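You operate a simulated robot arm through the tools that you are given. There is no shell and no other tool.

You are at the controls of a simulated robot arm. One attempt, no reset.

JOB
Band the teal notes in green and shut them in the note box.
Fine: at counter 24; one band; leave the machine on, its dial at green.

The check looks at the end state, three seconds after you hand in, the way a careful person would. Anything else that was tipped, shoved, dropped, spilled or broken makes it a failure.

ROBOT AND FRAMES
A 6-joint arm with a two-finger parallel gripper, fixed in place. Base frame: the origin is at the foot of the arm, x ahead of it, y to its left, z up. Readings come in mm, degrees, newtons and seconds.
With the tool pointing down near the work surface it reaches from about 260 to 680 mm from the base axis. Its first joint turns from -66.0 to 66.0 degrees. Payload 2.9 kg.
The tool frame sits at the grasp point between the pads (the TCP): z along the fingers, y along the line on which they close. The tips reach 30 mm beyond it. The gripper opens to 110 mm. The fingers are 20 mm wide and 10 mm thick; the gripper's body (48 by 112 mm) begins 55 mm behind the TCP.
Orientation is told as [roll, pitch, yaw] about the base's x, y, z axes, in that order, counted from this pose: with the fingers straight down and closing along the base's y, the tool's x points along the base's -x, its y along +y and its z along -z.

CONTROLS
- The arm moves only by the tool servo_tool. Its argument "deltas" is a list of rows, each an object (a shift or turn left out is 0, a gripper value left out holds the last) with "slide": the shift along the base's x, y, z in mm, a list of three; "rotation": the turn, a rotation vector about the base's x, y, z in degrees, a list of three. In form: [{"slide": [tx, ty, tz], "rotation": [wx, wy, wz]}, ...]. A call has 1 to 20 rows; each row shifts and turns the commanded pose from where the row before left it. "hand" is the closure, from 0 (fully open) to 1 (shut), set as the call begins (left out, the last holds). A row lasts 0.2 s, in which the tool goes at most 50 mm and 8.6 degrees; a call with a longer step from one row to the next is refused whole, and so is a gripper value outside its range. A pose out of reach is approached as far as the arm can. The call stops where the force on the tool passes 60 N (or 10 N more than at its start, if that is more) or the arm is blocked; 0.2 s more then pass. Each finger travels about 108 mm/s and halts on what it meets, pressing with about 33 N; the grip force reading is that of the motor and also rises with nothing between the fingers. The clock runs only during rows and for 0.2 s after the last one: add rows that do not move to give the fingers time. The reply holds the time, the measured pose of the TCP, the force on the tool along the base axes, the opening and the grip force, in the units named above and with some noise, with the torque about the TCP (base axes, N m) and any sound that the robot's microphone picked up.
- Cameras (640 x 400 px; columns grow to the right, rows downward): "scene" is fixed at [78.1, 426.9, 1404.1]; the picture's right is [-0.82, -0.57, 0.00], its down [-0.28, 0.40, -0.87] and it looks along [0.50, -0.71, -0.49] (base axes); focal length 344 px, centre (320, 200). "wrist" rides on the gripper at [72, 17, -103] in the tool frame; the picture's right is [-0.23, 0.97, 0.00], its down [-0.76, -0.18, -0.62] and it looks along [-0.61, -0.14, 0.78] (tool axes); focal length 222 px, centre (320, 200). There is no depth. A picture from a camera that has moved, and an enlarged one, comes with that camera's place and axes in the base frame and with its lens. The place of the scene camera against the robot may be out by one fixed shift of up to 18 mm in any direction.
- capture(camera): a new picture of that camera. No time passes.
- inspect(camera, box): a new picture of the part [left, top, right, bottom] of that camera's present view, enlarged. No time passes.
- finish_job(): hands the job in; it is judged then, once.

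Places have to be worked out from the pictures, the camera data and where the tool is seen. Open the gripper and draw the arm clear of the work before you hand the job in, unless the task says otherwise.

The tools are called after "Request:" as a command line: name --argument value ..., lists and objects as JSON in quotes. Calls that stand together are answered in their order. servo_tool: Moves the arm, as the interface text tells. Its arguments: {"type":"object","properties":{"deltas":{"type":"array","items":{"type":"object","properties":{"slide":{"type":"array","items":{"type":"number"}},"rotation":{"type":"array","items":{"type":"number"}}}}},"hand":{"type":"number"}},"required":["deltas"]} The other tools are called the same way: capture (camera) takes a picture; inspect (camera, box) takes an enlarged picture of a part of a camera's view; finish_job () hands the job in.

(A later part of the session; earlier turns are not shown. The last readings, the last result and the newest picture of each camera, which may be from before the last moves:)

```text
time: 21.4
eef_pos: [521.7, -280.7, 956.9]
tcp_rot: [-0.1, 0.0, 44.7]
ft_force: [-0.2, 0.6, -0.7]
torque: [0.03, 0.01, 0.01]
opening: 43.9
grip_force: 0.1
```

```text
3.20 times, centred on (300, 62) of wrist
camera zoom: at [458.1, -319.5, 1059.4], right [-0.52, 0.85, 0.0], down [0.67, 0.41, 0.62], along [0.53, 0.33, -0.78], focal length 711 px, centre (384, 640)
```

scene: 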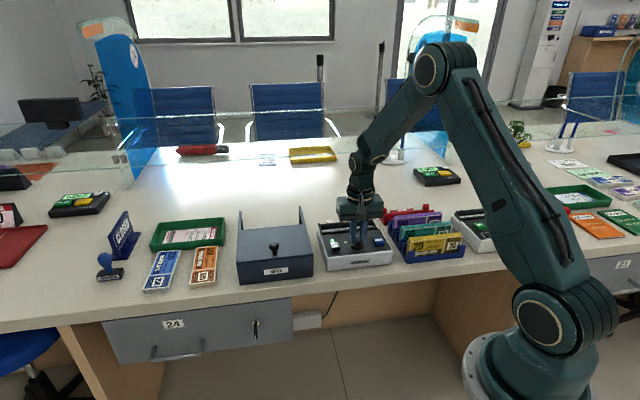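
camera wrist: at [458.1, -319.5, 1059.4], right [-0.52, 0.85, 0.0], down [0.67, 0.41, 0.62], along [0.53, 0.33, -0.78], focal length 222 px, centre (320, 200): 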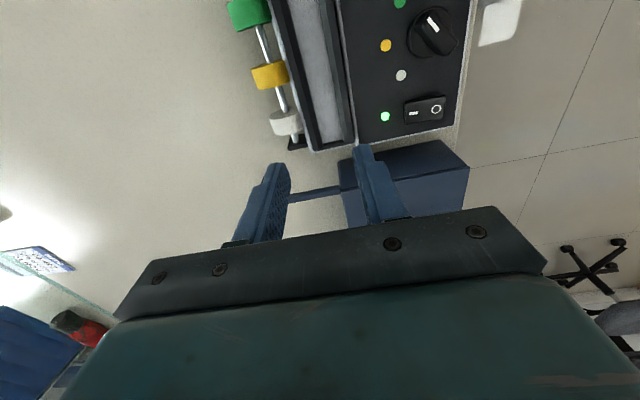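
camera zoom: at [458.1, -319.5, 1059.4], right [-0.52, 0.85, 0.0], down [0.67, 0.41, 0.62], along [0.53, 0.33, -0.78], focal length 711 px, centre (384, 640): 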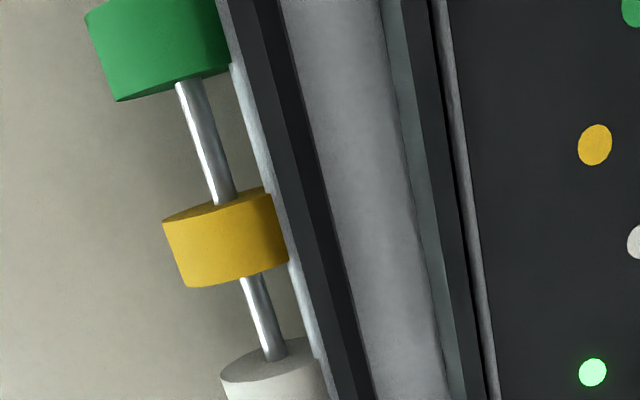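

Request:
inspect --camera "wrist" --box '[270, 90, 390, 165]'

Request:
inspect --camera "scene" --box '[315, 205, 385, 250]'

```text
5.33 times, centred on (330, 128) of wrist
camera zoom: at [458.1, -319.5, 1059.4], right [-0.52, 0.85, 0.0], down [0.67, 0.41, 0.62], along [0.53, 0.33, -0.78], focal length 1185 px, centre (267, 587)
```

zoom: 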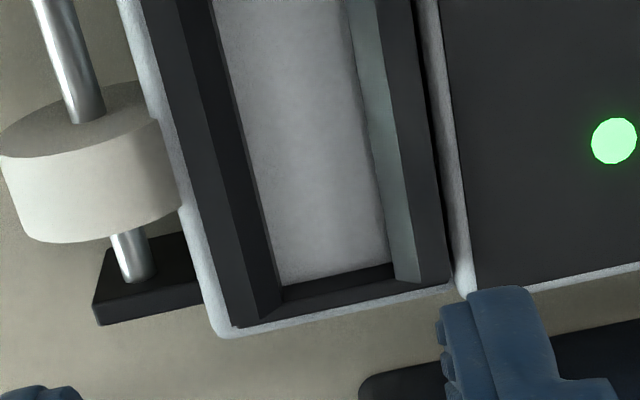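

```text
8.89 times, centred on (350, 228) of scene
camera zoom: at [78.1, 427.0, 1404.0], right [-0.82, -0.57, 0.0], down [-0.28, 0.4, -0.87], along [0.5, -0.71, -0.49], focal length 3058 px, centre (53, -44)
```

zoom: 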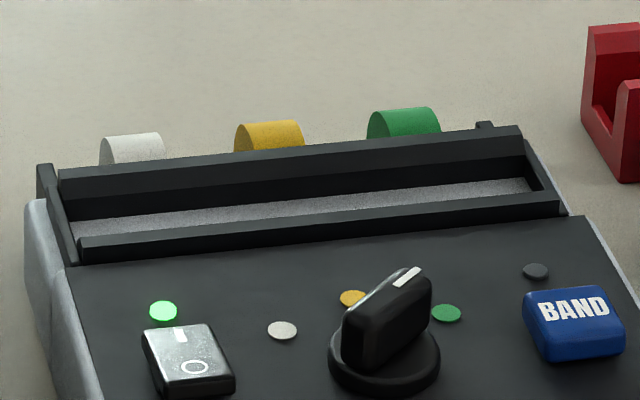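

The slot is a bevelled channel about 23 mm wide at the floor, centre line about 92 mm behind the dial axis. Next I'll hover over the teal pack with the fingers about 44 mm apart.

Request:
servo_tool --deltas '[{"slide": [-38, -23.3, 0]}, {"slide": [-38, -23.3, 0]}, {"slide": [-38, -23.3, 0]}, {"slide": [-38, -23.3, 0]}, {"slide": [-38, -23.3, 0]}, {"slide": [-37.5, -23.3, 0]}]'

Request:
capture --camera "wrist"

Request:
inspect --camera "wrist" --box '[240, 100, 400, 200]'

Request:
inspect --camera "scene" --box '[370, 170, 480, 270]'

```text
time: 22.8
eef_pos: [294.1, -420.8, 957.4]
tcp_rot: [-0.1, 0.0, 44.6]
ft_force: [-0.8, -0.9, -0.1]
torque: [0.05, 0.0, -0.02]
opening: 43.8
grip_force: 0.0
```

```text
taken
camera wrist: at [230.4, -458.7, 1059.7], right [-0.52, 0.85, 0.0], down [0.67, 0.41, 0.62], along [0.53, 0.32, -0.78], focal length 222 px, centre (320, 200)
```

wrist: 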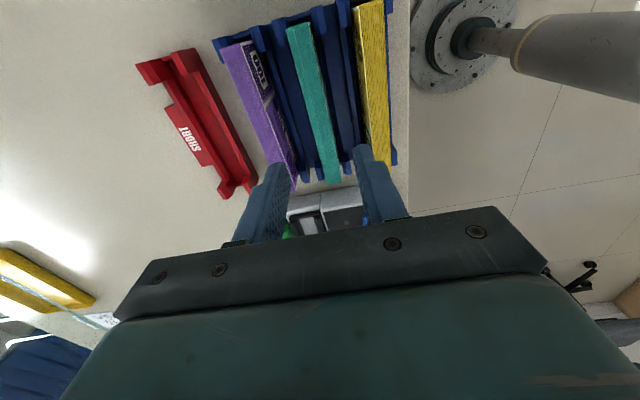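

```text
4.00 times, centred on (320, 150) of wrist
camera zoom: at [230.4, -458.7, 1059.7], right [-0.52, 0.85, 0.0], down [0.67, 0.41, 0.62], along [0.53, 0.32, -0.78], focal length 888 px, centre (320, 400)
```

zoom: 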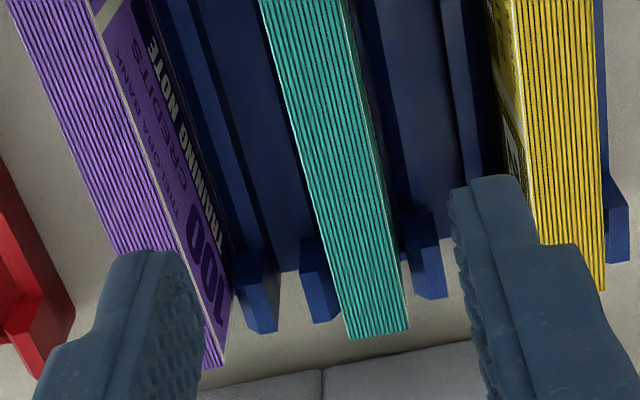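

```text
4.00 times, centred on (425, 220) of scene
camera zoom: at [78.1, 427.0, 1404.1], right [-0.82, -0.57, 0.0], down [-0.28, 0.4, -0.87], along [0.5, -0.71, -0.49], focal length 1376 px, centre (-100, 120)
```

zoom: 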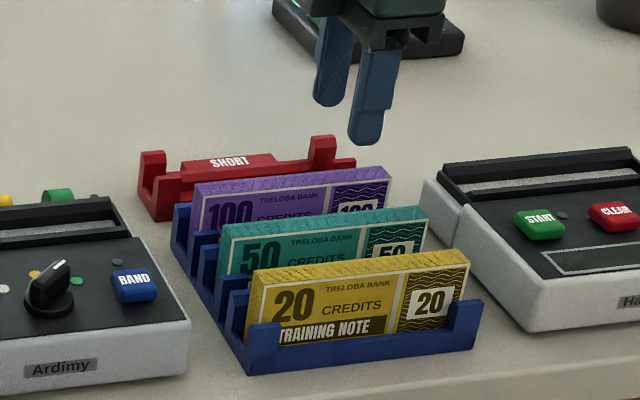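

The fingers are centred on the teal pack with clearance to its neighbours. Descending in stages.

Request:
servo_tool --deltas '[{"slide": [0, 0, -25]}, {"slide": [0, 0, -25]}, {"slide": [0, 0, -25]}, {"slide": [0, 0, -15]}, {"slide": [0, 0, -10]}]'

Request:
inspect --camera "wrist" --box '[240, 80, 400, 180]'

Request:
inspect --camera "scene" --box '[370, 170, 480, 270]'

```text
time: 24.0
eef_pos: [295.1, -420.8, 856.4]
tcp_rot: [0.0, 0.1, 44.3]
ft_force: [0.3, -0.1, 0.4]
torque: [-0.01, 0.01, 0.0]
opening: 43.9
grip_force: 0.1
```

```text
4.00 times, centred on (320, 130) of wrist
camera zoom: at [230.8, -459.6, 958.7], right [-0.52, 0.85, 0.0], down [0.67, 0.41, 0.62], along [0.53, 0.32, -0.78], focal length 888 px, centre (320, 480)
```

zoom: 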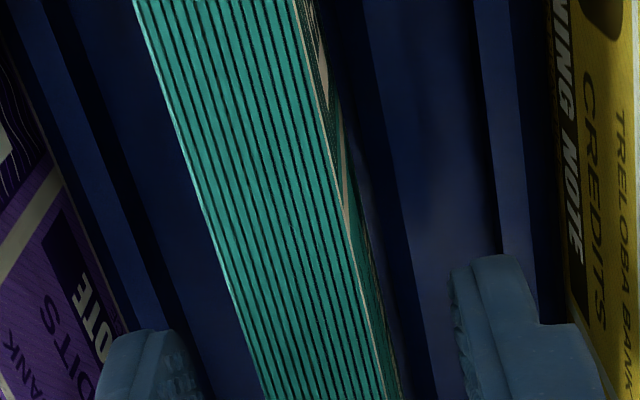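

```text
4.00 times, centred on (425, 220) of scene
camera zoom: at [78.1, 426.9, 1404.1], right [-0.82, -0.57, 0.0], down [-0.28, 0.4, -0.87], along [0.5, -0.71, -0.49], focal length 1376 px, centre (-100, 120)
```

zoom: 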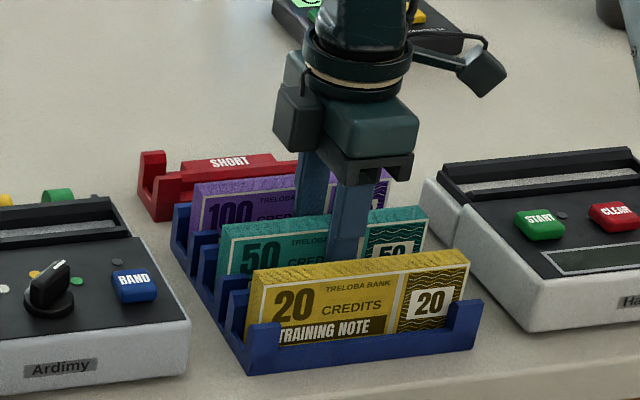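

No contact so far, and the finger pair straddles the teal pack well. I'll lower the last bit so the tips are about 35 mm below the pack top.

Request:
servo_tool --deltas '[{"slide": [0, 0, -5]}, {"slide": [0, 0, -5]}, {"slide": [0, 0, -3]}]'

Request:
inspect --camera "scene" --box '[380, 190, 470, 270]'

```text
time: 24.8
eef_pos: [294.5, -421.0, 843.0]
tcp_rot: [0.1, 0.0, 44.4]
ft_force: [0.5, -0.1, -0.3]
torque: [-0.01, 0.01, -0.02]
opening: 44.0
grip_force: 0.0
```

```text
5.00 times, centred on (425, 230) of scene
camera zoom: at [78.1, 426.9, 1404.1], right [-0.82, -0.57, 0.0], down [-0.28, 0.4, -0.87], along [0.5, -0.71, -0.49], focal length 1720 px, centre (-205, 50)
```

zoom: 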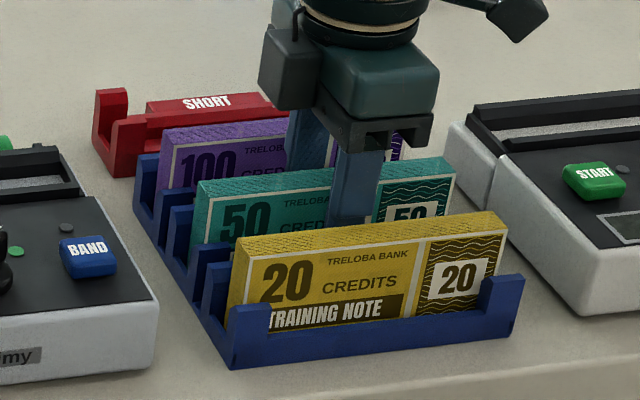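

Closing on the pack.

Request:
servo_tool --deltas '[{"slide": [0, 0, 0]}, {"slide": [0, 0, 0]}]' --hand 1

```text
time: 25.4
eef_pos: [293.7, -420.9, 843.9]
tcp_rot: [0.1, 0.0, 44.4]
ft_force: [-0.2, -0.4, -0.4]
torque: [-0.02, 0.0, 0.03]
opening: 17.7
grip_force: 33.2
```

Gripped at 17.7 mm, matching the pack thickness. Lifting straight up.

Request:
servo_tool --deltas '[{"slide": [0, 0, 5]}, {"slide": [0, 0, 10]}, {"slide": [0, 0, 20]}, {"slide": [0, 0, 25]}, {"slide": [0, 0, 25]}, {"slide": [0, 0, 25]}, {"slide": [0, 0, 10]}]'

Request:
inspect --camera "scene" --box '[370, 150, 490, 270]'

Request:
capture --camera "wrist"

```text
time: 27.0
eef_pos: [292.1, -422.1, 961.9]
tcp_rot: [0.1, 0.0, 44.4]
ft_force: [-0.4, -0.1, -2.1]
torque: [-0.03, -0.01, 0.01]
opening: 17.8
grip_force: 33.3
```

```text
3.33 times, centred on (430, 210) of scene
camera zoom: at [78.1, 426.9, 1404.1], right [-0.82, -0.57, 0.0], down [-0.28, 0.4, -0.87], along [0.5, -0.71, -0.49], focal length 1147 px, centre (-47, 167)
```

zoom: 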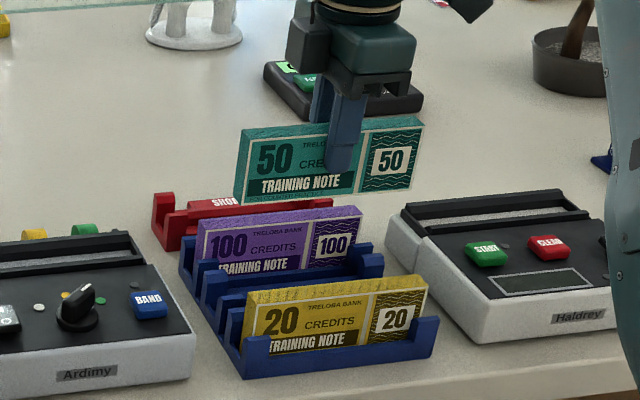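

```text
taken
camera wrist: at [228.5, -460.2, 1065.4], right [-0.52, 0.85, 0.0], down [0.67, 0.41, 0.62], along [0.53, 0.32, -0.78], focal length 222 px, centre (320, 200)
```

wrist: 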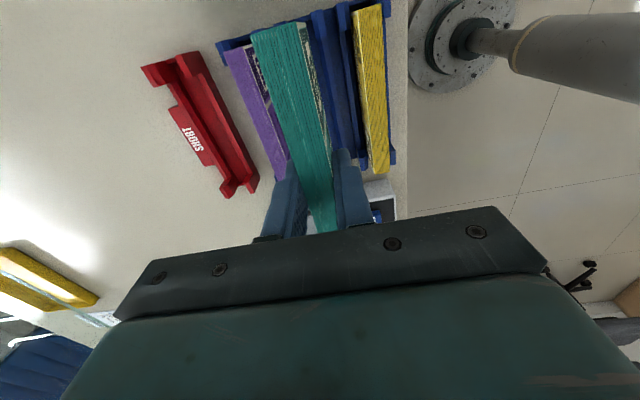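

Pack lifted cleanly. I compute the slot centre at about (486,-308), running along 44.5°, and will carry the pack there at height.

Request:
servo_tool --deltas '[{"slide": [32.2, 18.9, 0]}, {"slide": [32.2, 18.9, 0]}, {"slide": [32.2, 18.9, 0]}, {"slide": [32.2, 18.9, 0]}, {"slide": [32.2, 18.9, 0]}, {"slide": [32.2, 18.7, 0]}, {"slide": [0, 0, 0]}]'

Request:
inspect --camera "scene" --box '[310, 150, 420, 280]'

Request:
capture --camera "wrist"

```text
time: 28.6
eef_pos: [486.4, -306.1, 963.2]
tcp_rot: [0.0, 0.0, 44.4]
ft_force: [0.9, 1.2, -1.8]
torque: [-0.02, 0.0, -0.01]
opening: 17.5
grip_force: 32.9
```

```text
3.08 times, centred on (365, 215) of scene
camera zoom: at [78.1, 427.0, 1404.1], right [-0.82, -0.57, 0.0], down [-0.28, 0.4, -0.87], along [0.5, -0.71, -0.49], focal length 1059 px, centre (182, 154)
```

zoom: 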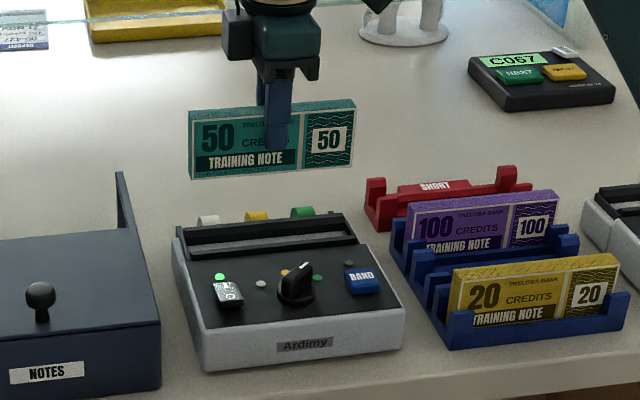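

```text
taken
camera wrist: at [423.0, -344.6, 1064.9], right [-0.52, 0.85, 0.0], down [0.67, 0.41, 0.62], along [0.53, 0.32, -0.78], focal length 222 px, centre (320, 200)
```

wrist: 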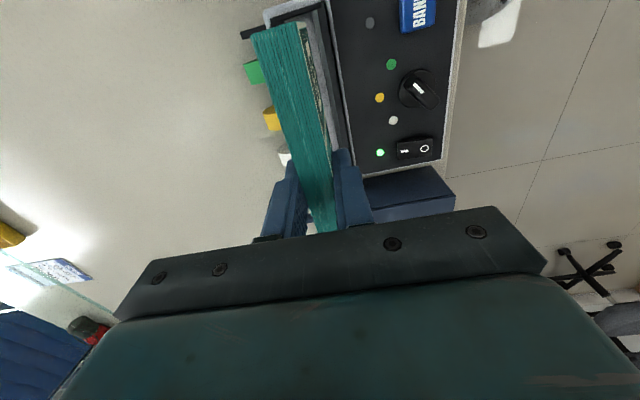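

Measured poses average out to the pack being within 2 mm of the slot's centre. I'll trim slightly, lower until the pack is just above the walls, and check alignment.

Request:
servo_tool --deltas '[{"slide": [-1.2, -1.2, -15]}, {"slide": [0, 0, -20]}, {"slide": [0, 0, -10]}, {"slide": [0, 0, 0]}]'

Request:
inspect --camera "scene" --box '[315, 170, 395, 250]'

Request:
inspect --camera "wrist" --box '[220, 0, 380, 100]'

Request:
inspect --camera "wrist" --box '[220, 60, 380, 250]'

```text
time: 29.6
eef_pos: [484.5, -309.1, 918.0]
tcp_rot: [0.0, -0.1, 44.5]
ft_force: [-1.8, -0.7, -1.5]
torque: [0.0, 0.01, -0.04]
opening: 17.2
grip_force: 32.8
```

```text
5.00 times, centred on (355, 210) of scene
camera zoom: at [78.2, 426.9, 1404.1], right [-0.82, -0.57, 0.0], down [-0.28, 0.4, -0.87], along [0.5, -0.71, -0.49], focal length 1720 px, centre (145, 150)
```

zoom: 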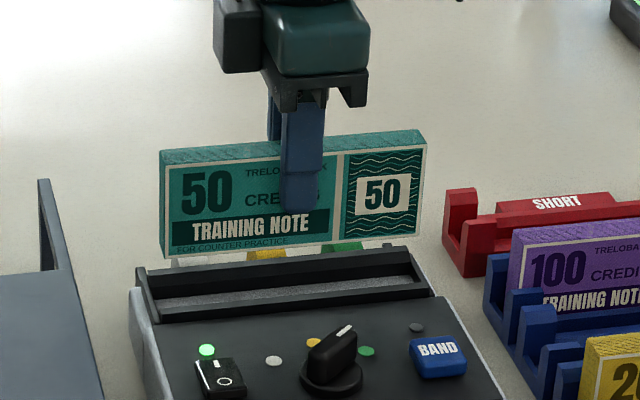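

```text
4.00 times, centred on (300, 50) of wrist
camera zoom: at [422.1, -347.2, 1020.6], right [-0.52, 0.85, 0.0], down [0.67, 0.41, 0.62], along [0.53, 0.32, -0.78], focal length 888 px, centre (400, 800)
```

zoom: 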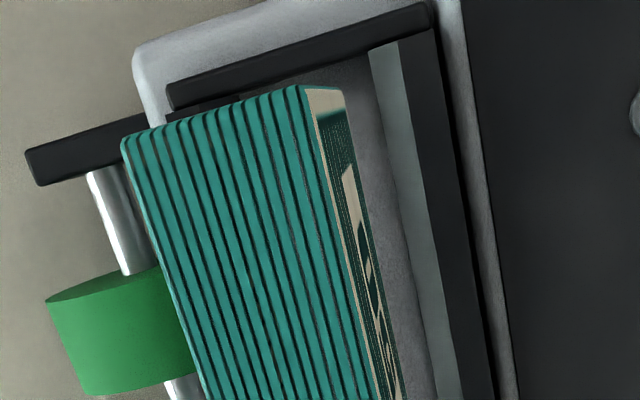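

```text
2.11 times, centred on (300, 155) of wrist
camera zoom: at [422.1, -347.2, 1020.6], right [-0.52, 0.85, 0.0], down [0.67, 0.41, 0.62], along [0.53, 0.32, -0.78], focal length 468 px, centre (362, 295)
```

zoom: 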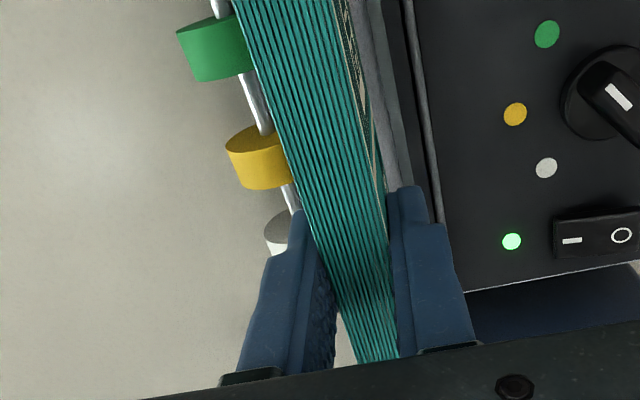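

Alignment looks good: about 3–5 mm end clearance, and a ~1.2 mm backward nudge centres it in the channel. I'll nudge and lower towards the walls.

Request:
servo_tool --deltas '[{"slide": [1.2, -0.5, 0]}, {"slide": [0, 0, -6]}, {"slide": [0, 0, -6]}, {"slide": [0, 0, 0]}]'

Request:
inspect --camera "scene" --box '[315, 180, 395, 250]'

Request:
inspect --camera "wrist" --box '[220, 0, 380, 100]'

```text
time: 30.6
eef_pos: [486.6, -309.8, 906.1]
tcp_rot: [0.0, 0.0, 44.4]
ft_force: [0.0, -0.6, -1.5]
torque: [-0.03, 0.0, 0.04]
opening: 17.4
grip_force: 33.0
```

```text
5.71 times, centred on (355, 215) of scene
camera zoom: at [78.2, 426.9, 1404.1], right [-0.82, -0.57, 0.0], down [-0.28, 0.4, -0.87], along [0.5, -0.71, -0.49], focal length 1966 px, centre (120, 114)
```

zoom: 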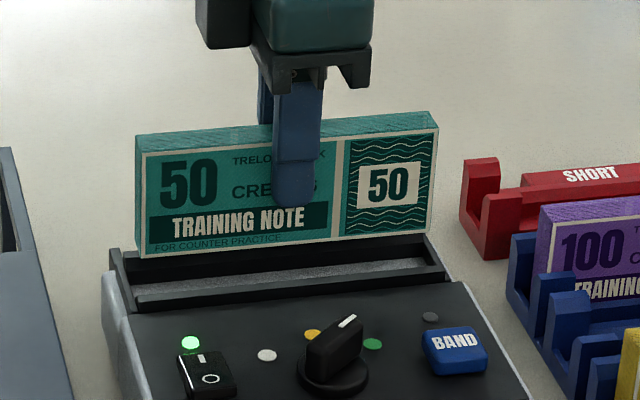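

```text
4.00 times, centred on (300, 50) of wrist
camera zoom: at [423.2, -347.6, 1008.3], right [-0.52, 0.85, 0.0], down [0.67, 0.41, 0.62], along [0.53, 0.32, -0.78], focal length 888 px, centre (400, 800)
```

zoom: 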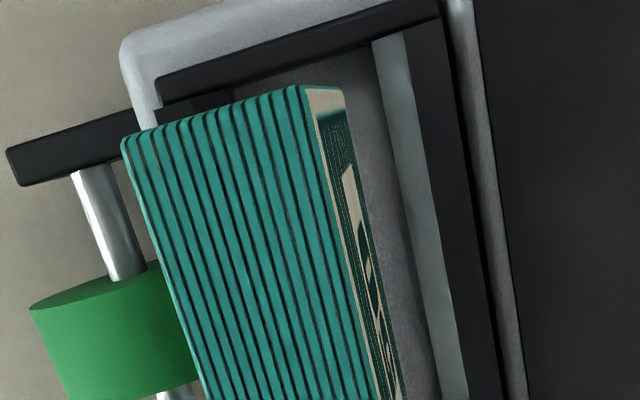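

Centred in the slot. Continue down gently.

Request:
servo_tool --deltas '[{"slide": [0, 0, -4]}, {"slide": [0, 0, -4]}, {"slide": [0, 0, -4]}]'

Request:
inspect --camera "scene" --box '[315, 180, 395, 250]'

```text
time: 31.4
eef_pos: [487.2, -309.3, 892.8]
tcp_rot: [0.0, -0.1, 44.4]
ft_force: [0.2, 0.4, -1.4]
torque: [0.01, 0.0, 0.03]
opening: 17.6
grip_force: 33.1
```

```text
5.71 times, centred on (355, 215) of scene
camera zoom: at [78.2, 426.9, 1404.1], right [-0.82, -0.57, 0.0], down [-0.28, 0.4, -0.87], along [0.5, -0.71, -0.49], focal length 1966 px, centre (120, 114)
```

zoom: 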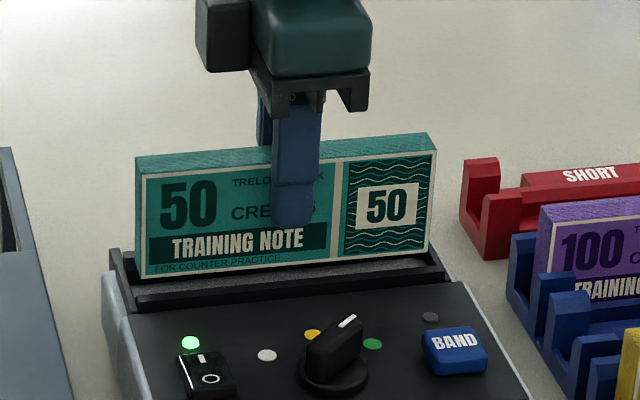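

Request:
servo_tool --deltas '[{"slide": [0, 0, -2]}, {"slide": [0, 0, -2]}, {"slide": [0, 0, -2]}]'

Request:
inspect --camera "scene" --box '[315, 180, 395, 250]'

Request:
inspect --camera "wrist" --box '[220, 0, 380, 100]'

```text
time: 32.2
eef_pos: [486.4, -310.4, 889.0]
tcp_rot: [0.0, 0.1, 44.5]
ft_force: [-2.6, 0.4, 4.3]
torque: [0.32, -0.17, 0.21]
opening: 17.4
grip_force: 33.2
```

```text
5.71 times, centred on (355, 215) of scene
camera zoom: at [78.0, 427.0, 1404.0], right [-0.82, -0.57, 0.0], down [-0.28, 0.4, -0.87], along [0.5, -0.71, -0.49], focal length 1966 px, centre (120, 114)
```

zoom: 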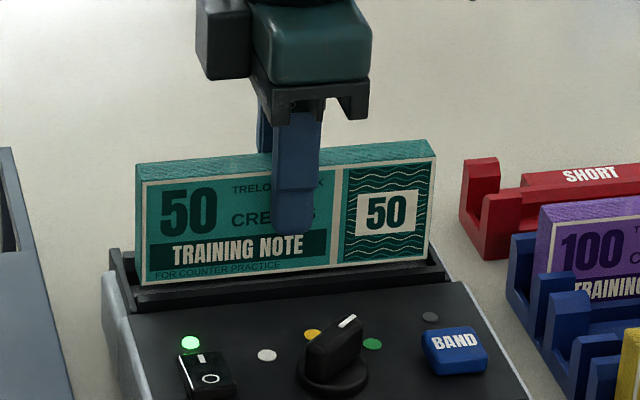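

```text
4.00 times, centred on (300, 50) of wrist
camera zoom: at [423.5, -348.8, 991.1], right [-0.52, 0.85, 0.0], down [0.67, 0.41, 0.62], along [0.53, 0.32, -0.78], focal length 888 px, centre (400, 800)
```

zoom: 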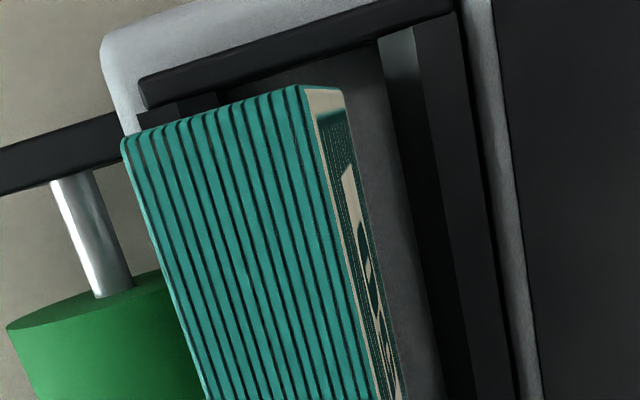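

A light contact (about 6 N) shows up at the pack's far end. I'll look closely at that end before continuing.

Request:
inspect --camera "scene" --box '[320, 210, 360, 240]'

Request:
inspect --camera "scene" --box '[355, 205, 395, 235]'

Request:
inspect --camera "wrist" --box '[260, 120, 400, 240]'

```text
13.33 times, centred on (340, 225) of scene
camera zoom: at [78.0, 427.0, 1404.0], right [-0.82, -0.57, 0.0], down [-0.28, 0.4, -0.87], along [0.5, -0.71, -0.49], focal length 4587 px, centre (53, -133)
```

zoom: 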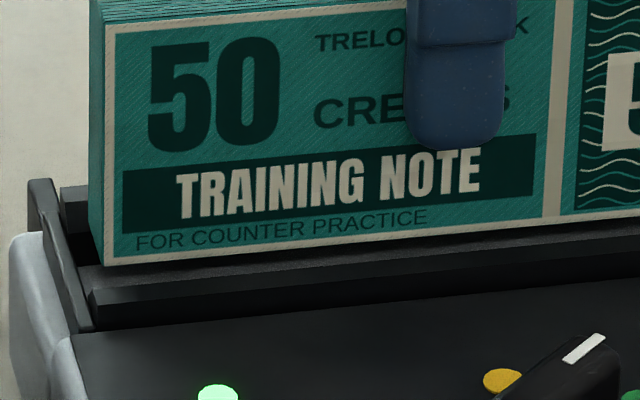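

```text
13.33 times, centred on (375, 220) of scene
camera zoom: at [78.0, 427.0, 1404.0], right [-0.82, -0.57, 0.0], down [-0.28, 0.4, -0.87], along [0.5, -0.71, -0.49], focal length 4587 px, centre (-413, -67)
```

zoom: 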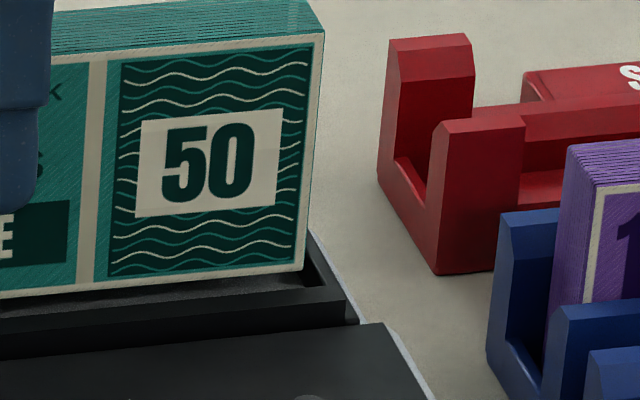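

```text
3.33 times, centred on (330, 180) of wrist
camera zoom: at [423.5, -348.8, 991.1], right [-0.52, 0.85, 0.0], down [0.67, 0.41, 0.62], along [0.53, 0.32, -0.78], focal length 740 px, centre (287, 267)
```

zoom: 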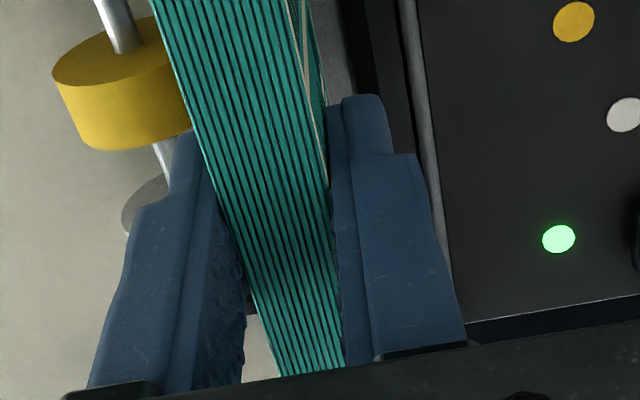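

The pack sits parallel, but ~1 mm toward the back bevel. I'll shift 1 mm forward and ease down a bit more.

Request:
servo_tool --deltas '[{"slide": [0, 0, 1.5]}, {"slide": [-0.8, 0.8, 0]}, {"slide": [0, 0, -1.5]}, {"slide": [0, 0, 0]}]'

```text
time: 33.2
eef_pos: [486.6, -308.5, 887.4]
tcp_rot: [0.1, 0.0, 44.5]
ft_force: [0.2, -0.6, -1.8]
torque: [-0.02, 0.0, 0.0]
opening: 17.6
grip_force: 33.0
```

Contact is gone; that was the back bevel. Continue lowering.

Request:
servo_tool --deltas '[{"slide": [-0.3, 0.3, -2]}, {"slide": [0, 0, -2]}]'

```text
time: 33.8
eef_pos: [484.0, -308.0, 883.2]
tcp_rot: [0.0, -0.1, 44.3]
ft_force: [0.1, -0.3, -0.4]
torque: [0.0, 0.01, 0.01]
opening: 17.2
grip_force: 33.4
```

Request:
servo_tool --deltas '[{"slide": [0, 0, -2]}, {"slide": [0, 0, -1]}]'

Request:
inspect --camera "scene" --box '[315, 190, 395, 250]'

Request:
inspect --camera "wrist" --box '[220, 0, 380, 100]'

```text
time: 34.4
eef_pos: [484.1, -308.4, 880.5]
tcp_rot: [0.0, 0.0, 44.4]
ft_force: [0.4, -0.3, -0.4]
torque: [-0.03, 0.03, 0.02]
opening: 17.5
grip_force: 33.6
```

```text
6.67 times, centred on (355, 220) of scene
camera zoom: at [78.2, 426.9, 1404.1], right [-0.82, -0.57, 0.0], down [-0.28, 0.4, -0.87], along [0.5, -0.71, -0.49], focal length 2294 px, centre (87, 67)
```

zoom: 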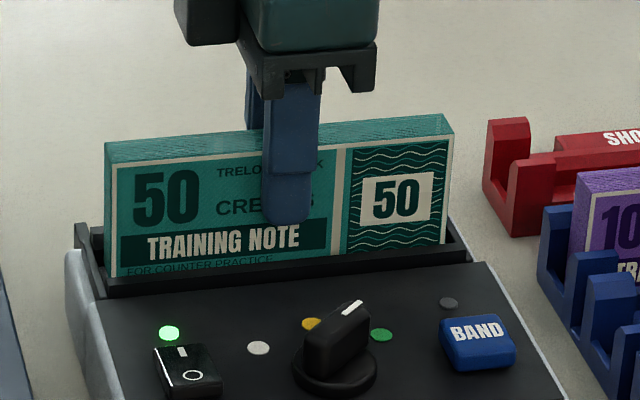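

```text
4.00 times, centred on (300, 50) of wrist
camera zoom: at [422.7, -347.1, 983.4], right [-0.52, 0.85, 0.0], down [0.67, 0.41, 0.62], along [0.53, 0.32, -0.78], focal length 888 px, centre (400, 800)
```

zoom: 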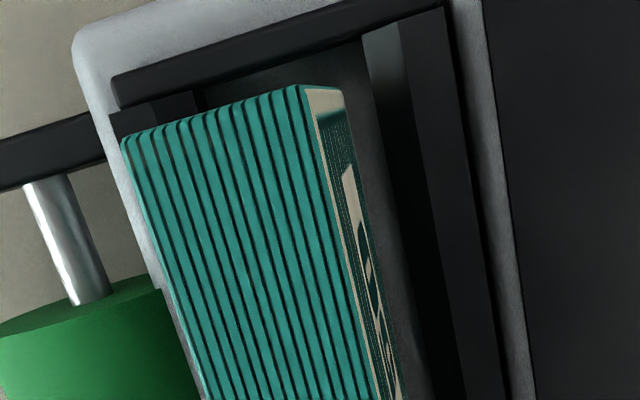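

Request:
servo_tool --deltas '[{"slide": [0, 0, -1.5]}, {"slide": [0, 0, -1.5]}]'

```text
time: 35.0
eef_pos: [486.1, -309.4, 878.8]
tcp_rot: [0.0, 0.1, 44.4]
ft_force: [-1.6, 1.6, 3.0]
torque: [-0.12, 0.23, -0.05]
opening: 17.5
grip_force: 33.1
```

Request:
servo_tool --deltas '[{"slide": [0, 0, 1.5]}, {"slide": [-0.6, 0.6, 0]}, {"slide": [0, 0, -1.5]}, {"slide": [0, 0, 0]}]'

```text
time: 36.0
eef_pos: [486.8, -308.1, 878.9]
tcp_rot: [0.0, 0.0, 44.4]
ft_force: [-0.3, 0.0, -1.5]
torque: [-0.03, 0.02, 0.0]
opening: 17.6
grip_force: 33.0
```

Free again. Continue down in small steps.

Request:
servo_tool --deltas '[{"slide": [-0.2, 0.2, -1.5]}, {"slide": [-0.2, 0.2, -1.5]}]'

Request:
inspect --camera "wrist" --box '[260, 0, 380, 75]'

Request:
inspect --camera "scene" --box '[320, 210, 390, 245]'

```text
time: 36.6
eef_pos: [485.8, -308.2, 878.4]
tcp_rot: [-0.2, 0.0, 44.4]
ft_force: [-8.4, 5.1, 27.5]
torque: [0.08, 0.68, -0.07]
opening: 17.6
grip_force: 33.3
```

```text
5.33 times, centred on (320, 38) of wrist
camera zoom: at [421.9, -346.3, 980.7], right [-0.52, 0.85, 0.0], down [0.67, 0.41, 0.62], along [0.53, 0.32, -0.78], focal length 1185 px, centre (320, 1067)
```

zoom: 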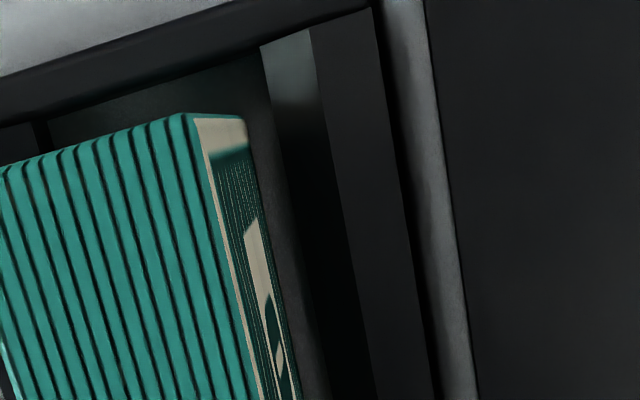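

```text
9.14 times, centred on (355, 228) of scene
camera zoom: at [77.5, 427.4, 1403.9], right [-0.82, -0.57, 0.0], down [-0.28, 0.4, -0.87], along [0.5, -0.71, -0.49], focal length 3146 px, centre (0, -51)
```

zoom: 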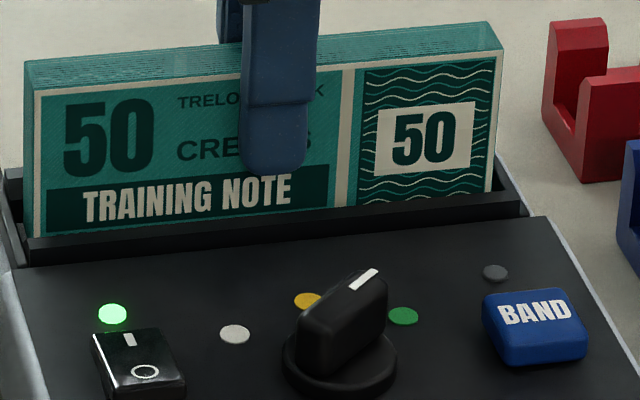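

It is now firmly on the slot floor (27 N, centred). I'll relax the press, then open the fingers a little.

Request:
servo_tool --deltas '[{"slide": [0, 0, 1.5]}, {"slide": [0, 0, 0.8]}, {"slide": [0, 0, 0]}]'

```text
time: 37.4
eef_pos: [485.1, -307.7, 878.2]
tcp_rot: [-0.1, 0.0, 44.5]
ft_force: [-0.8, 3.2, 18.3]
torque: [0.13, -0.04, -0.07]
opening: 17.4
grip_force: 33.1
```

Request:
servo_tool --deltas '[{"slide": [0, 0, 1.0]}, {"slide": [0, 0, 0]}]'

```text
time: 38.0
eef_pos: [484.4, -307.6, 879.3]
tcp_rot: [0.0, 0.0, 44.4]
ft_force: [4.1, 1.4, 9.4]
torque: [0.27, -0.43, 0.04]
opening: 17.6
grip_force: 32.3
```

Request:
servo_tool --deltas '[{"slide": [0, 0, 0.8]}, {"slide": [0, 0, 0]}]'

```text
time: 38.6
eef_pos: [483.4, -308.6, 878.3]
tcp_rot: [0.2, 0.1, 44.4]
ft_force: [0.0, -1.0, -1.6]
torque: [-0.03, -0.02, -0.02]
opening: 17.8
grip_force: 33.2
```

Now just at the point of lift-off. I'll set it back down half a millimetre and open the fingers.

Request:
servo_tool --deltas '[{"slide": [0, 0, -0.6]}, {"slide": [0, 0, 0]}]'

Request:
servo_tool --deltas '[{"slide": [0, 0, 0]}, {"slide": [0, 0, 0]}, {"slide": [0, 0, 0]}]' --hand 0.68

Request:
inspect --camera "scene" --box '[315, 190, 395, 250]'

Request:
inspect --camera "wrist" --box '[200, 0, 440, 240]'

```text
time: 39.2
eef_pos: [484.6, -308.1, 878.7]
tcp_rot: [0.0, -0.1, 44.4]
ft_force: [-0.5, 0.4, -1.6]
torque: [0.01, 0.01, -0.01]
opening: 17.8
grip_force: 32.2
```

```text
time: 40.0
eef_pos: [483.9, -309.1, 878.9]
tcp_rot: [0.0, 0.0, 44.4]
ft_force: [-1.0, 0.5, 0.3]
torque: [0.04, -0.03, 0.0]
opening: 35.2
grip_force: 0.0
```

```text
6.67 times, centred on (355, 220) of scene
camera zoom: at [78.1, 426.9, 1404.1], right [-0.82, -0.57, 0.0], down [-0.28, 0.4, -0.87], along [0.5, -0.71, -0.49], focal length 2294 px, centre (87, 67)
```

zoom: 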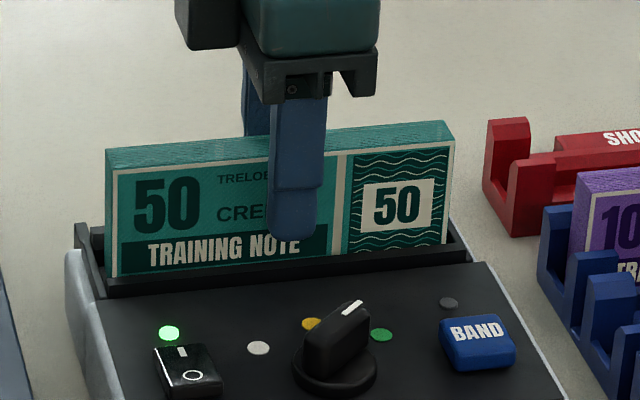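

```text
1.67 times, centred on (320, 120) of wrist
camera zoom: at [421.8, -346.4, 981.9], right [-0.52, 0.85, 0.0], down [0.67, 0.41, 0.62], along [0.53, 0.32, -0.78], focal length 370 px, centre (320, 333)
```

zoom: 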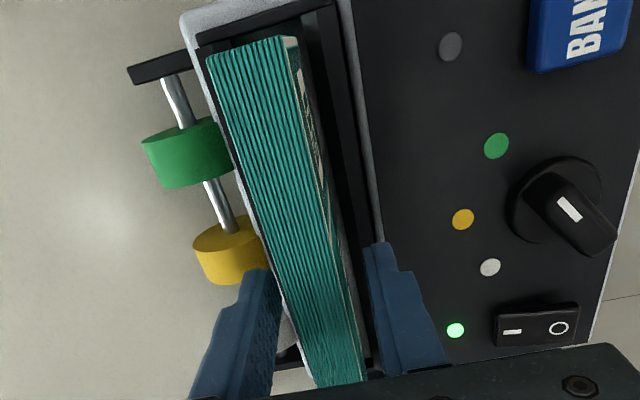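

The pack stands upright on its own. I'll raise the fingers clear, and then go over the BAND button with them closed.

Request:
servo_tool --deltas '[{"slide": [0, 0, 10]}, {"slide": [0, 0, 15]}, {"slide": [0, 0, 20]}, {"slide": [0, 0, 20]}]'

Request:
servo_tool --deltas '[{"slide": [-36, 8.1, 0]}, {"slide": [-36, 8.1, 0]}, {"slide": [-36.5, 8.1, 0]}, {"slide": [0, 0, -15]}, {"slide": [0, 0, -15]}]' --hand 1

Request:
inspect --camera "wrist" --box '[220, 60, 420, 185]'

Request:
inspect --camera "scene" --box '[310, 180, 410, 270]'

```text
time: 41.0
eef_pos: [485.9, -308.5, 943.9]
tcp_rot: [0.0, 0.0, 44.5]
ft_force: [-0.1, -0.3, -0.2]
torque: [-0.01, -0.01, 0.04]
opening: 35.3
grip_force: 0.1
```

```text
time: 42.2
eef_pos: [375.7, -284.9, 915.6]
tcp_rot: [0.0, 0.1, 44.4]
ft_force: [-0.6, 0.0, 0.0]
torque: [0.02, -0.01, 0.0]
opening: 0.1
grip_force: 33.4
```

```text
3.20 times, centred on (320, 122) of wrist
camera zoom: at [313.3, -322.4, 1016.6], right [-0.52, 0.85, 0.0], down [0.67, 0.41, 0.62], along [0.53, 0.32, -0.78], focal length 711 px, centre (320, 448)
```

zoom: 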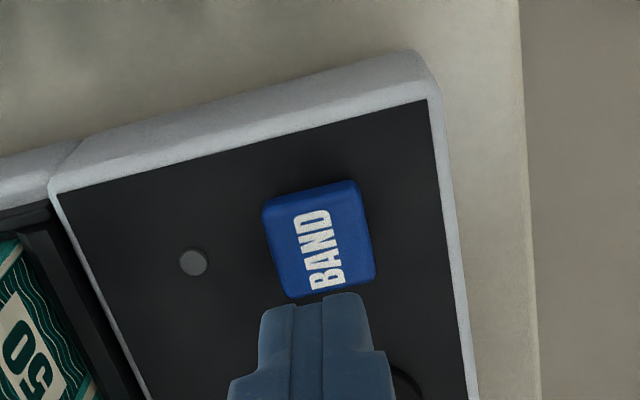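

```text
4.44 times, centred on (360, 225) of scene
camera zoom: at [78.1, 427.0, 1404.1], right [-0.82, -0.57, 0.0], down [-0.28, 0.4, -0.87], along [0.5, -0.71, -0.49], focal length 1529 px, centre (142, 89)
```

zoom: 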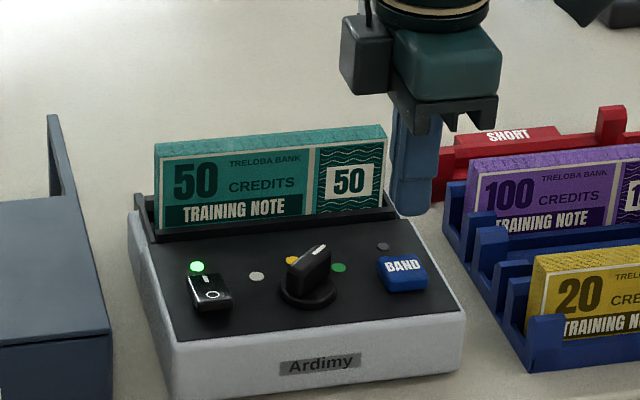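

The tip is directly above BAND. Lowering to just above it, then one single press.

Request:
servo_tool --deltas '[{"slide": [0.5, 0, -15]}, {"slide": [0, 0, -15]}, {"slide": [0, 0, -14]}, {"slide": [0, 0, 0]}]'

Request:
inspect --camera "wrist" --box '[220, 60, 420, 185]'

```text
time: 43.2
eef_pos: [377.7, -284.4, 869.7]
tcp_rot: [0.0, 0.0, 44.4]
ft_force: [0.7, 0.8, 0.8]
torque: [0.05, -0.02, 0.01]
opening: 0.0
grip_force: 32.4
```

```text
3.20 times, centred on (320, 122) of wrist
camera zoom: at [314.1, -322.2, 972.6], right [-0.52, 0.85, 0.0], down [0.67, 0.41, 0.62], along [0.53, 0.32, -0.78], focal length 711 px, centre (320, 448)
```

zoom: 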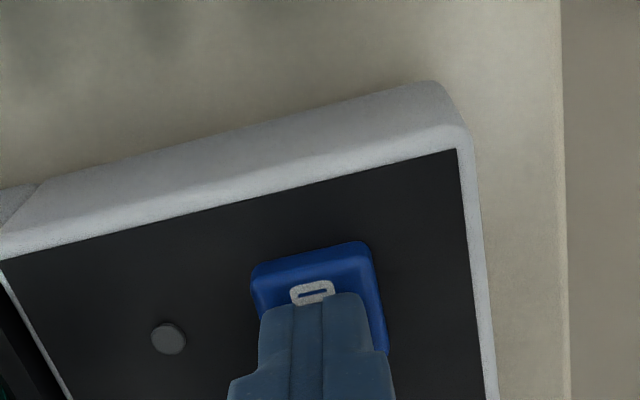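

Request:
servo_tool --deltas '[{"slide": [0, 0, -1.5]}, {"slide": [0, 0, -1.5]}, {"slide": [0, 0, -1.5]}]'

Request:
inspect --camera "scene" --box '[310, 180, 410, 270]'

```text
time: 44.0
eef_pos: [376.8, -283.3, 866.5]
tcp_rot: [-0.2, 0.0, 44.4]
ft_force: [-1.7, -2.2, 10.4]
torque: [-0.09, 0.04, 0.06]
opening: 0.0
grip_force: 33.0
heard: click
```

```text
4.44 times, centred on (360, 225) of scene
camera zoom: at [78.0, 427.0, 1404.0], right [-0.82, -0.57, 0.0], down [-0.28, 0.4, -0.87], along [0.5, -0.71, -0.49], focal length 1529 px, centre (142, 89)
```

zoom: 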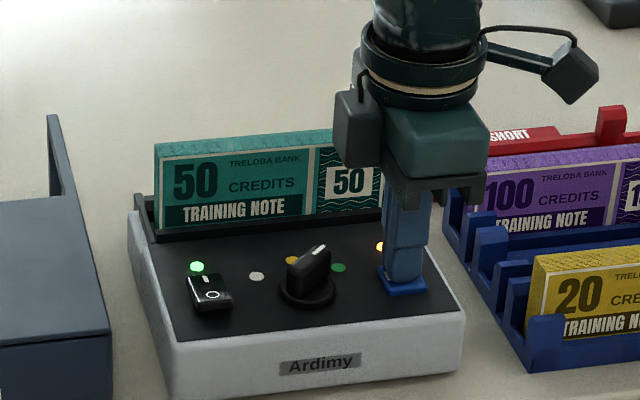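

Click heard and an amber lamp lit, so the cycle is running. I'll release the button at once and wait clear of it.

Request:
servo_tool --deltas '[{"slide": [0, 0, 15]}, {"slide": [0, 0, 25]}, {"slide": [0, 0, 30]}]'

Request:
inspect --camera "scene" --box '[310, 180, 410, 270]'

Request:
servo_tool --deltas '[{"slide": [0, 0, 0]}, {"slide": [0, 0, 0]}, {"slide": [0, 0, 0]}, {"slide": [0, 0, 0]}, {"slide": [0, 0, 0]}, {"slide": [0, 0, 0]}, {"slide": [0, 0, 0]}, {"slide": [0, 0, 0]}, {"slide": [0, 0, 0]}, {"slide": [0, 0, 0]}]'

Request:
inspect --camera "scene" --box '[310, 180, 410, 270]'

```text
time: 44.8
eef_pos: [377.0, -282.6, 933.6]
tcp_rot: [0.0, 0.0, 44.4]
ft_force: [-0.9, -0.1, 0.1]
torque: [0.03, 0.01, -0.01]
opening: 0.0
grip_force: 33.1
```

```text
4.44 times, centred on (360, 225) of scene
camera zoom: at [78.1, 427.0, 1404.0], right [-0.82, -0.57, 0.0], down [-0.28, 0.4, -0.87], along [0.5, -0.71, -0.49], focal length 1529 px, centre (142, 89)
```

zoom: 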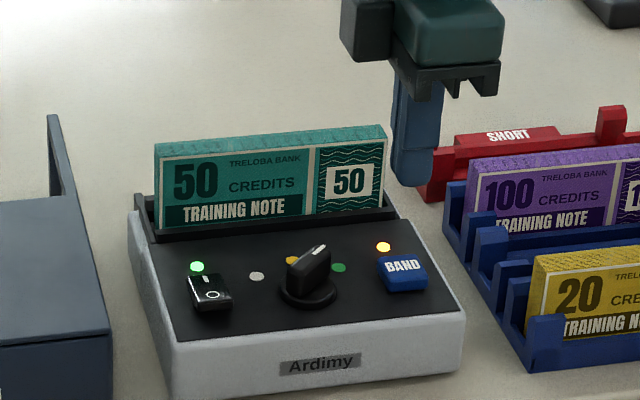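

```text
time: 47.0
eef_pos: [377.3, -283.5, 935.2]
tcp_rot: [0.0, 0.1, 44.4]
ft_force: [0.3, 0.3, 0.1]
torque: [0.0, 0.02, 0.02]
opening: 0.0
grip_force: 32.9
```

```text
4.44 times, centred on (360, 225) of scene
camera zoom: at [78.1, 426.9, 1404.1], right [-0.82, -0.57, 0.0], down [-0.28, 0.4, -0.87], along [0.5, -0.71, -0.49], focal length 1529 px, centre (142, 89)
```

zoom: 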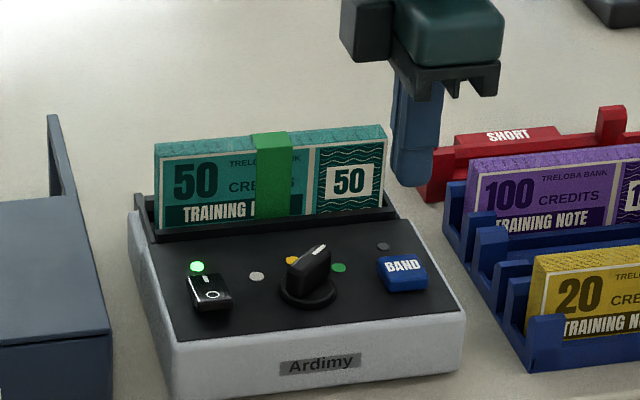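

The pack now carries one green band and the machine is idle again. Next: the box lid. I'll move over to view the knob and rails, opening the fingers on the way.

Request:
servo_tool --deltas '[{"slide": [20, 25, 10]}, {"slide": [20, 25, 10]}, {"slide": [20, 25, 10]}, {"slide": [20, 25, 5]}, {"slide": [20, 25, 0]}, {"slide": [20, 25, 0]}]' --hand 0.5

Request:
capture --camera "wrist"

Request:
inspect --camera "wrist" --box '[120, 40, 400, 240]'

Request:
inspect --camera "scene" --box '[225, 195, 325, 290]'

```text
time: 48.4
eef_pos: [498.1, -132.5, 969.3]
tcp_rot: [0.0, 0.0, 44.4]
ft_force: [-0.6, 0.8, 0.0]
torque: [0.01, 0.02, -0.01]
opening: 54.9
grip_force: 0.0
```

```text
taken
camera wrist: at [434.8, -170.6, 1072.3], right [-0.52, 0.85, 0.0], down [0.67, 0.41, 0.62], along [0.53, 0.32, -0.78], focal length 222 px, centre (320, 200)
```

wrist: 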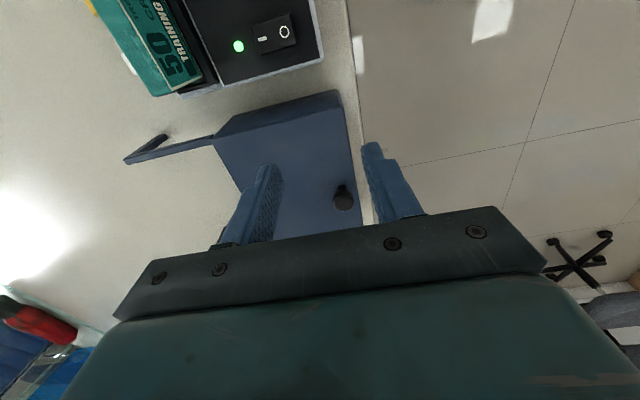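

```text
2.00 times, centred on (260, 140) of wrist
camera zoom: at [434.8, -170.6, 1072.3], right [-0.52, 0.85, 0.0], down [0.67, 0.41, 0.62], along [0.53, 0.32, -0.78], focal length 444 px, centre (440, 320)
```

zoom: 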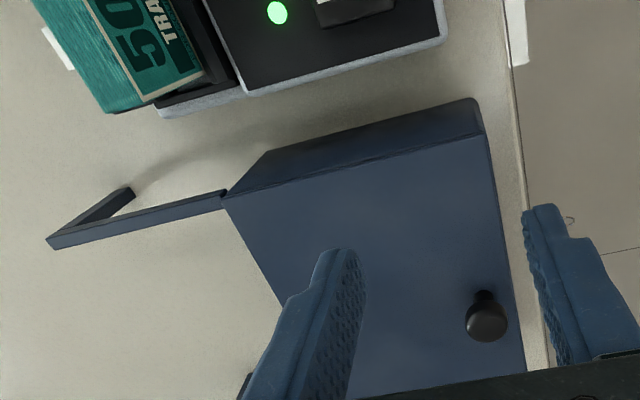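

```text
4.21 times, centred on (275, 242) of scene
camera zoom: at [78.1, 427.0, 1404.0], right [-0.82, -0.57, 0.0], down [-0.28, 0.4, -0.87], along [0.5, -0.71, -0.49], focal length 1449 px, centre (510, 21)
```

zoom: 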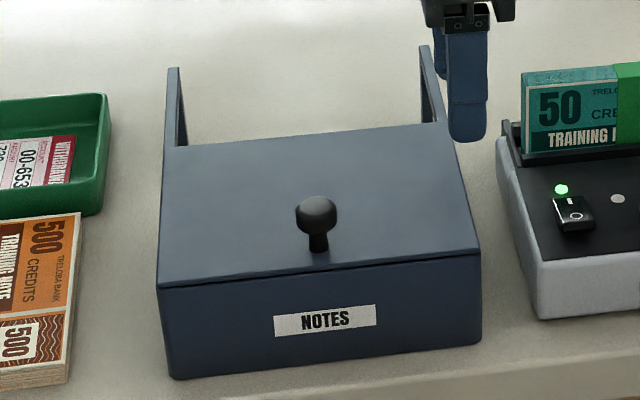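

I'll hover above the knob and refine its position.

Request:
servo_tool --deltas '[{"slide": [20, 22, -5]}, {"slide": [20, 22, -5]}, {"slide": [20, 22, -5]}]'

Request:
inspect --camera "wrist" --box '[220, 60, 420, 260]'

Request:
inspect --camera "scene" --box '[225, 195, 325, 290]'

```text
time: 49.2
eef_pos: [557.4, -70.0, 954.3]
tcp_rot: [0.0, 0.0, 44.4]
ft_force: [-0.9, -0.1, -0.3]
torque: [-0.02, 0.04, 0.01]
opening: 54.9
grip_force: 0.1
```

```text
2.00 times, centred on (320, 160) of wrist
camera zoom: at [493.6, -107.0, 1056.7], right [-0.52, 0.85, 0.0], down [0.67, 0.41, 0.62], along [0.53, 0.32, -0.78], focal length 444 px, centre (320, 280)
```

zoom: 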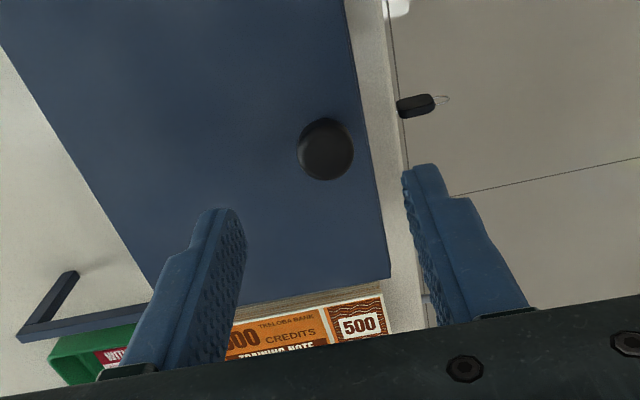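

```text
4.21 times, centred on (275, 242) of scene
camera zoom: at [78.2, 426.9, 1404.0], right [-0.82, -0.57, 0.0], down [-0.28, 0.4, -0.87], along [0.5, -0.71, -0.49], focal length 1449 px, centre (510, 21)
```

zoom: 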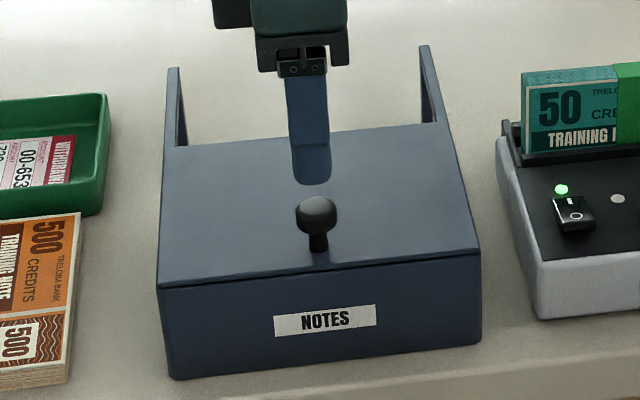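

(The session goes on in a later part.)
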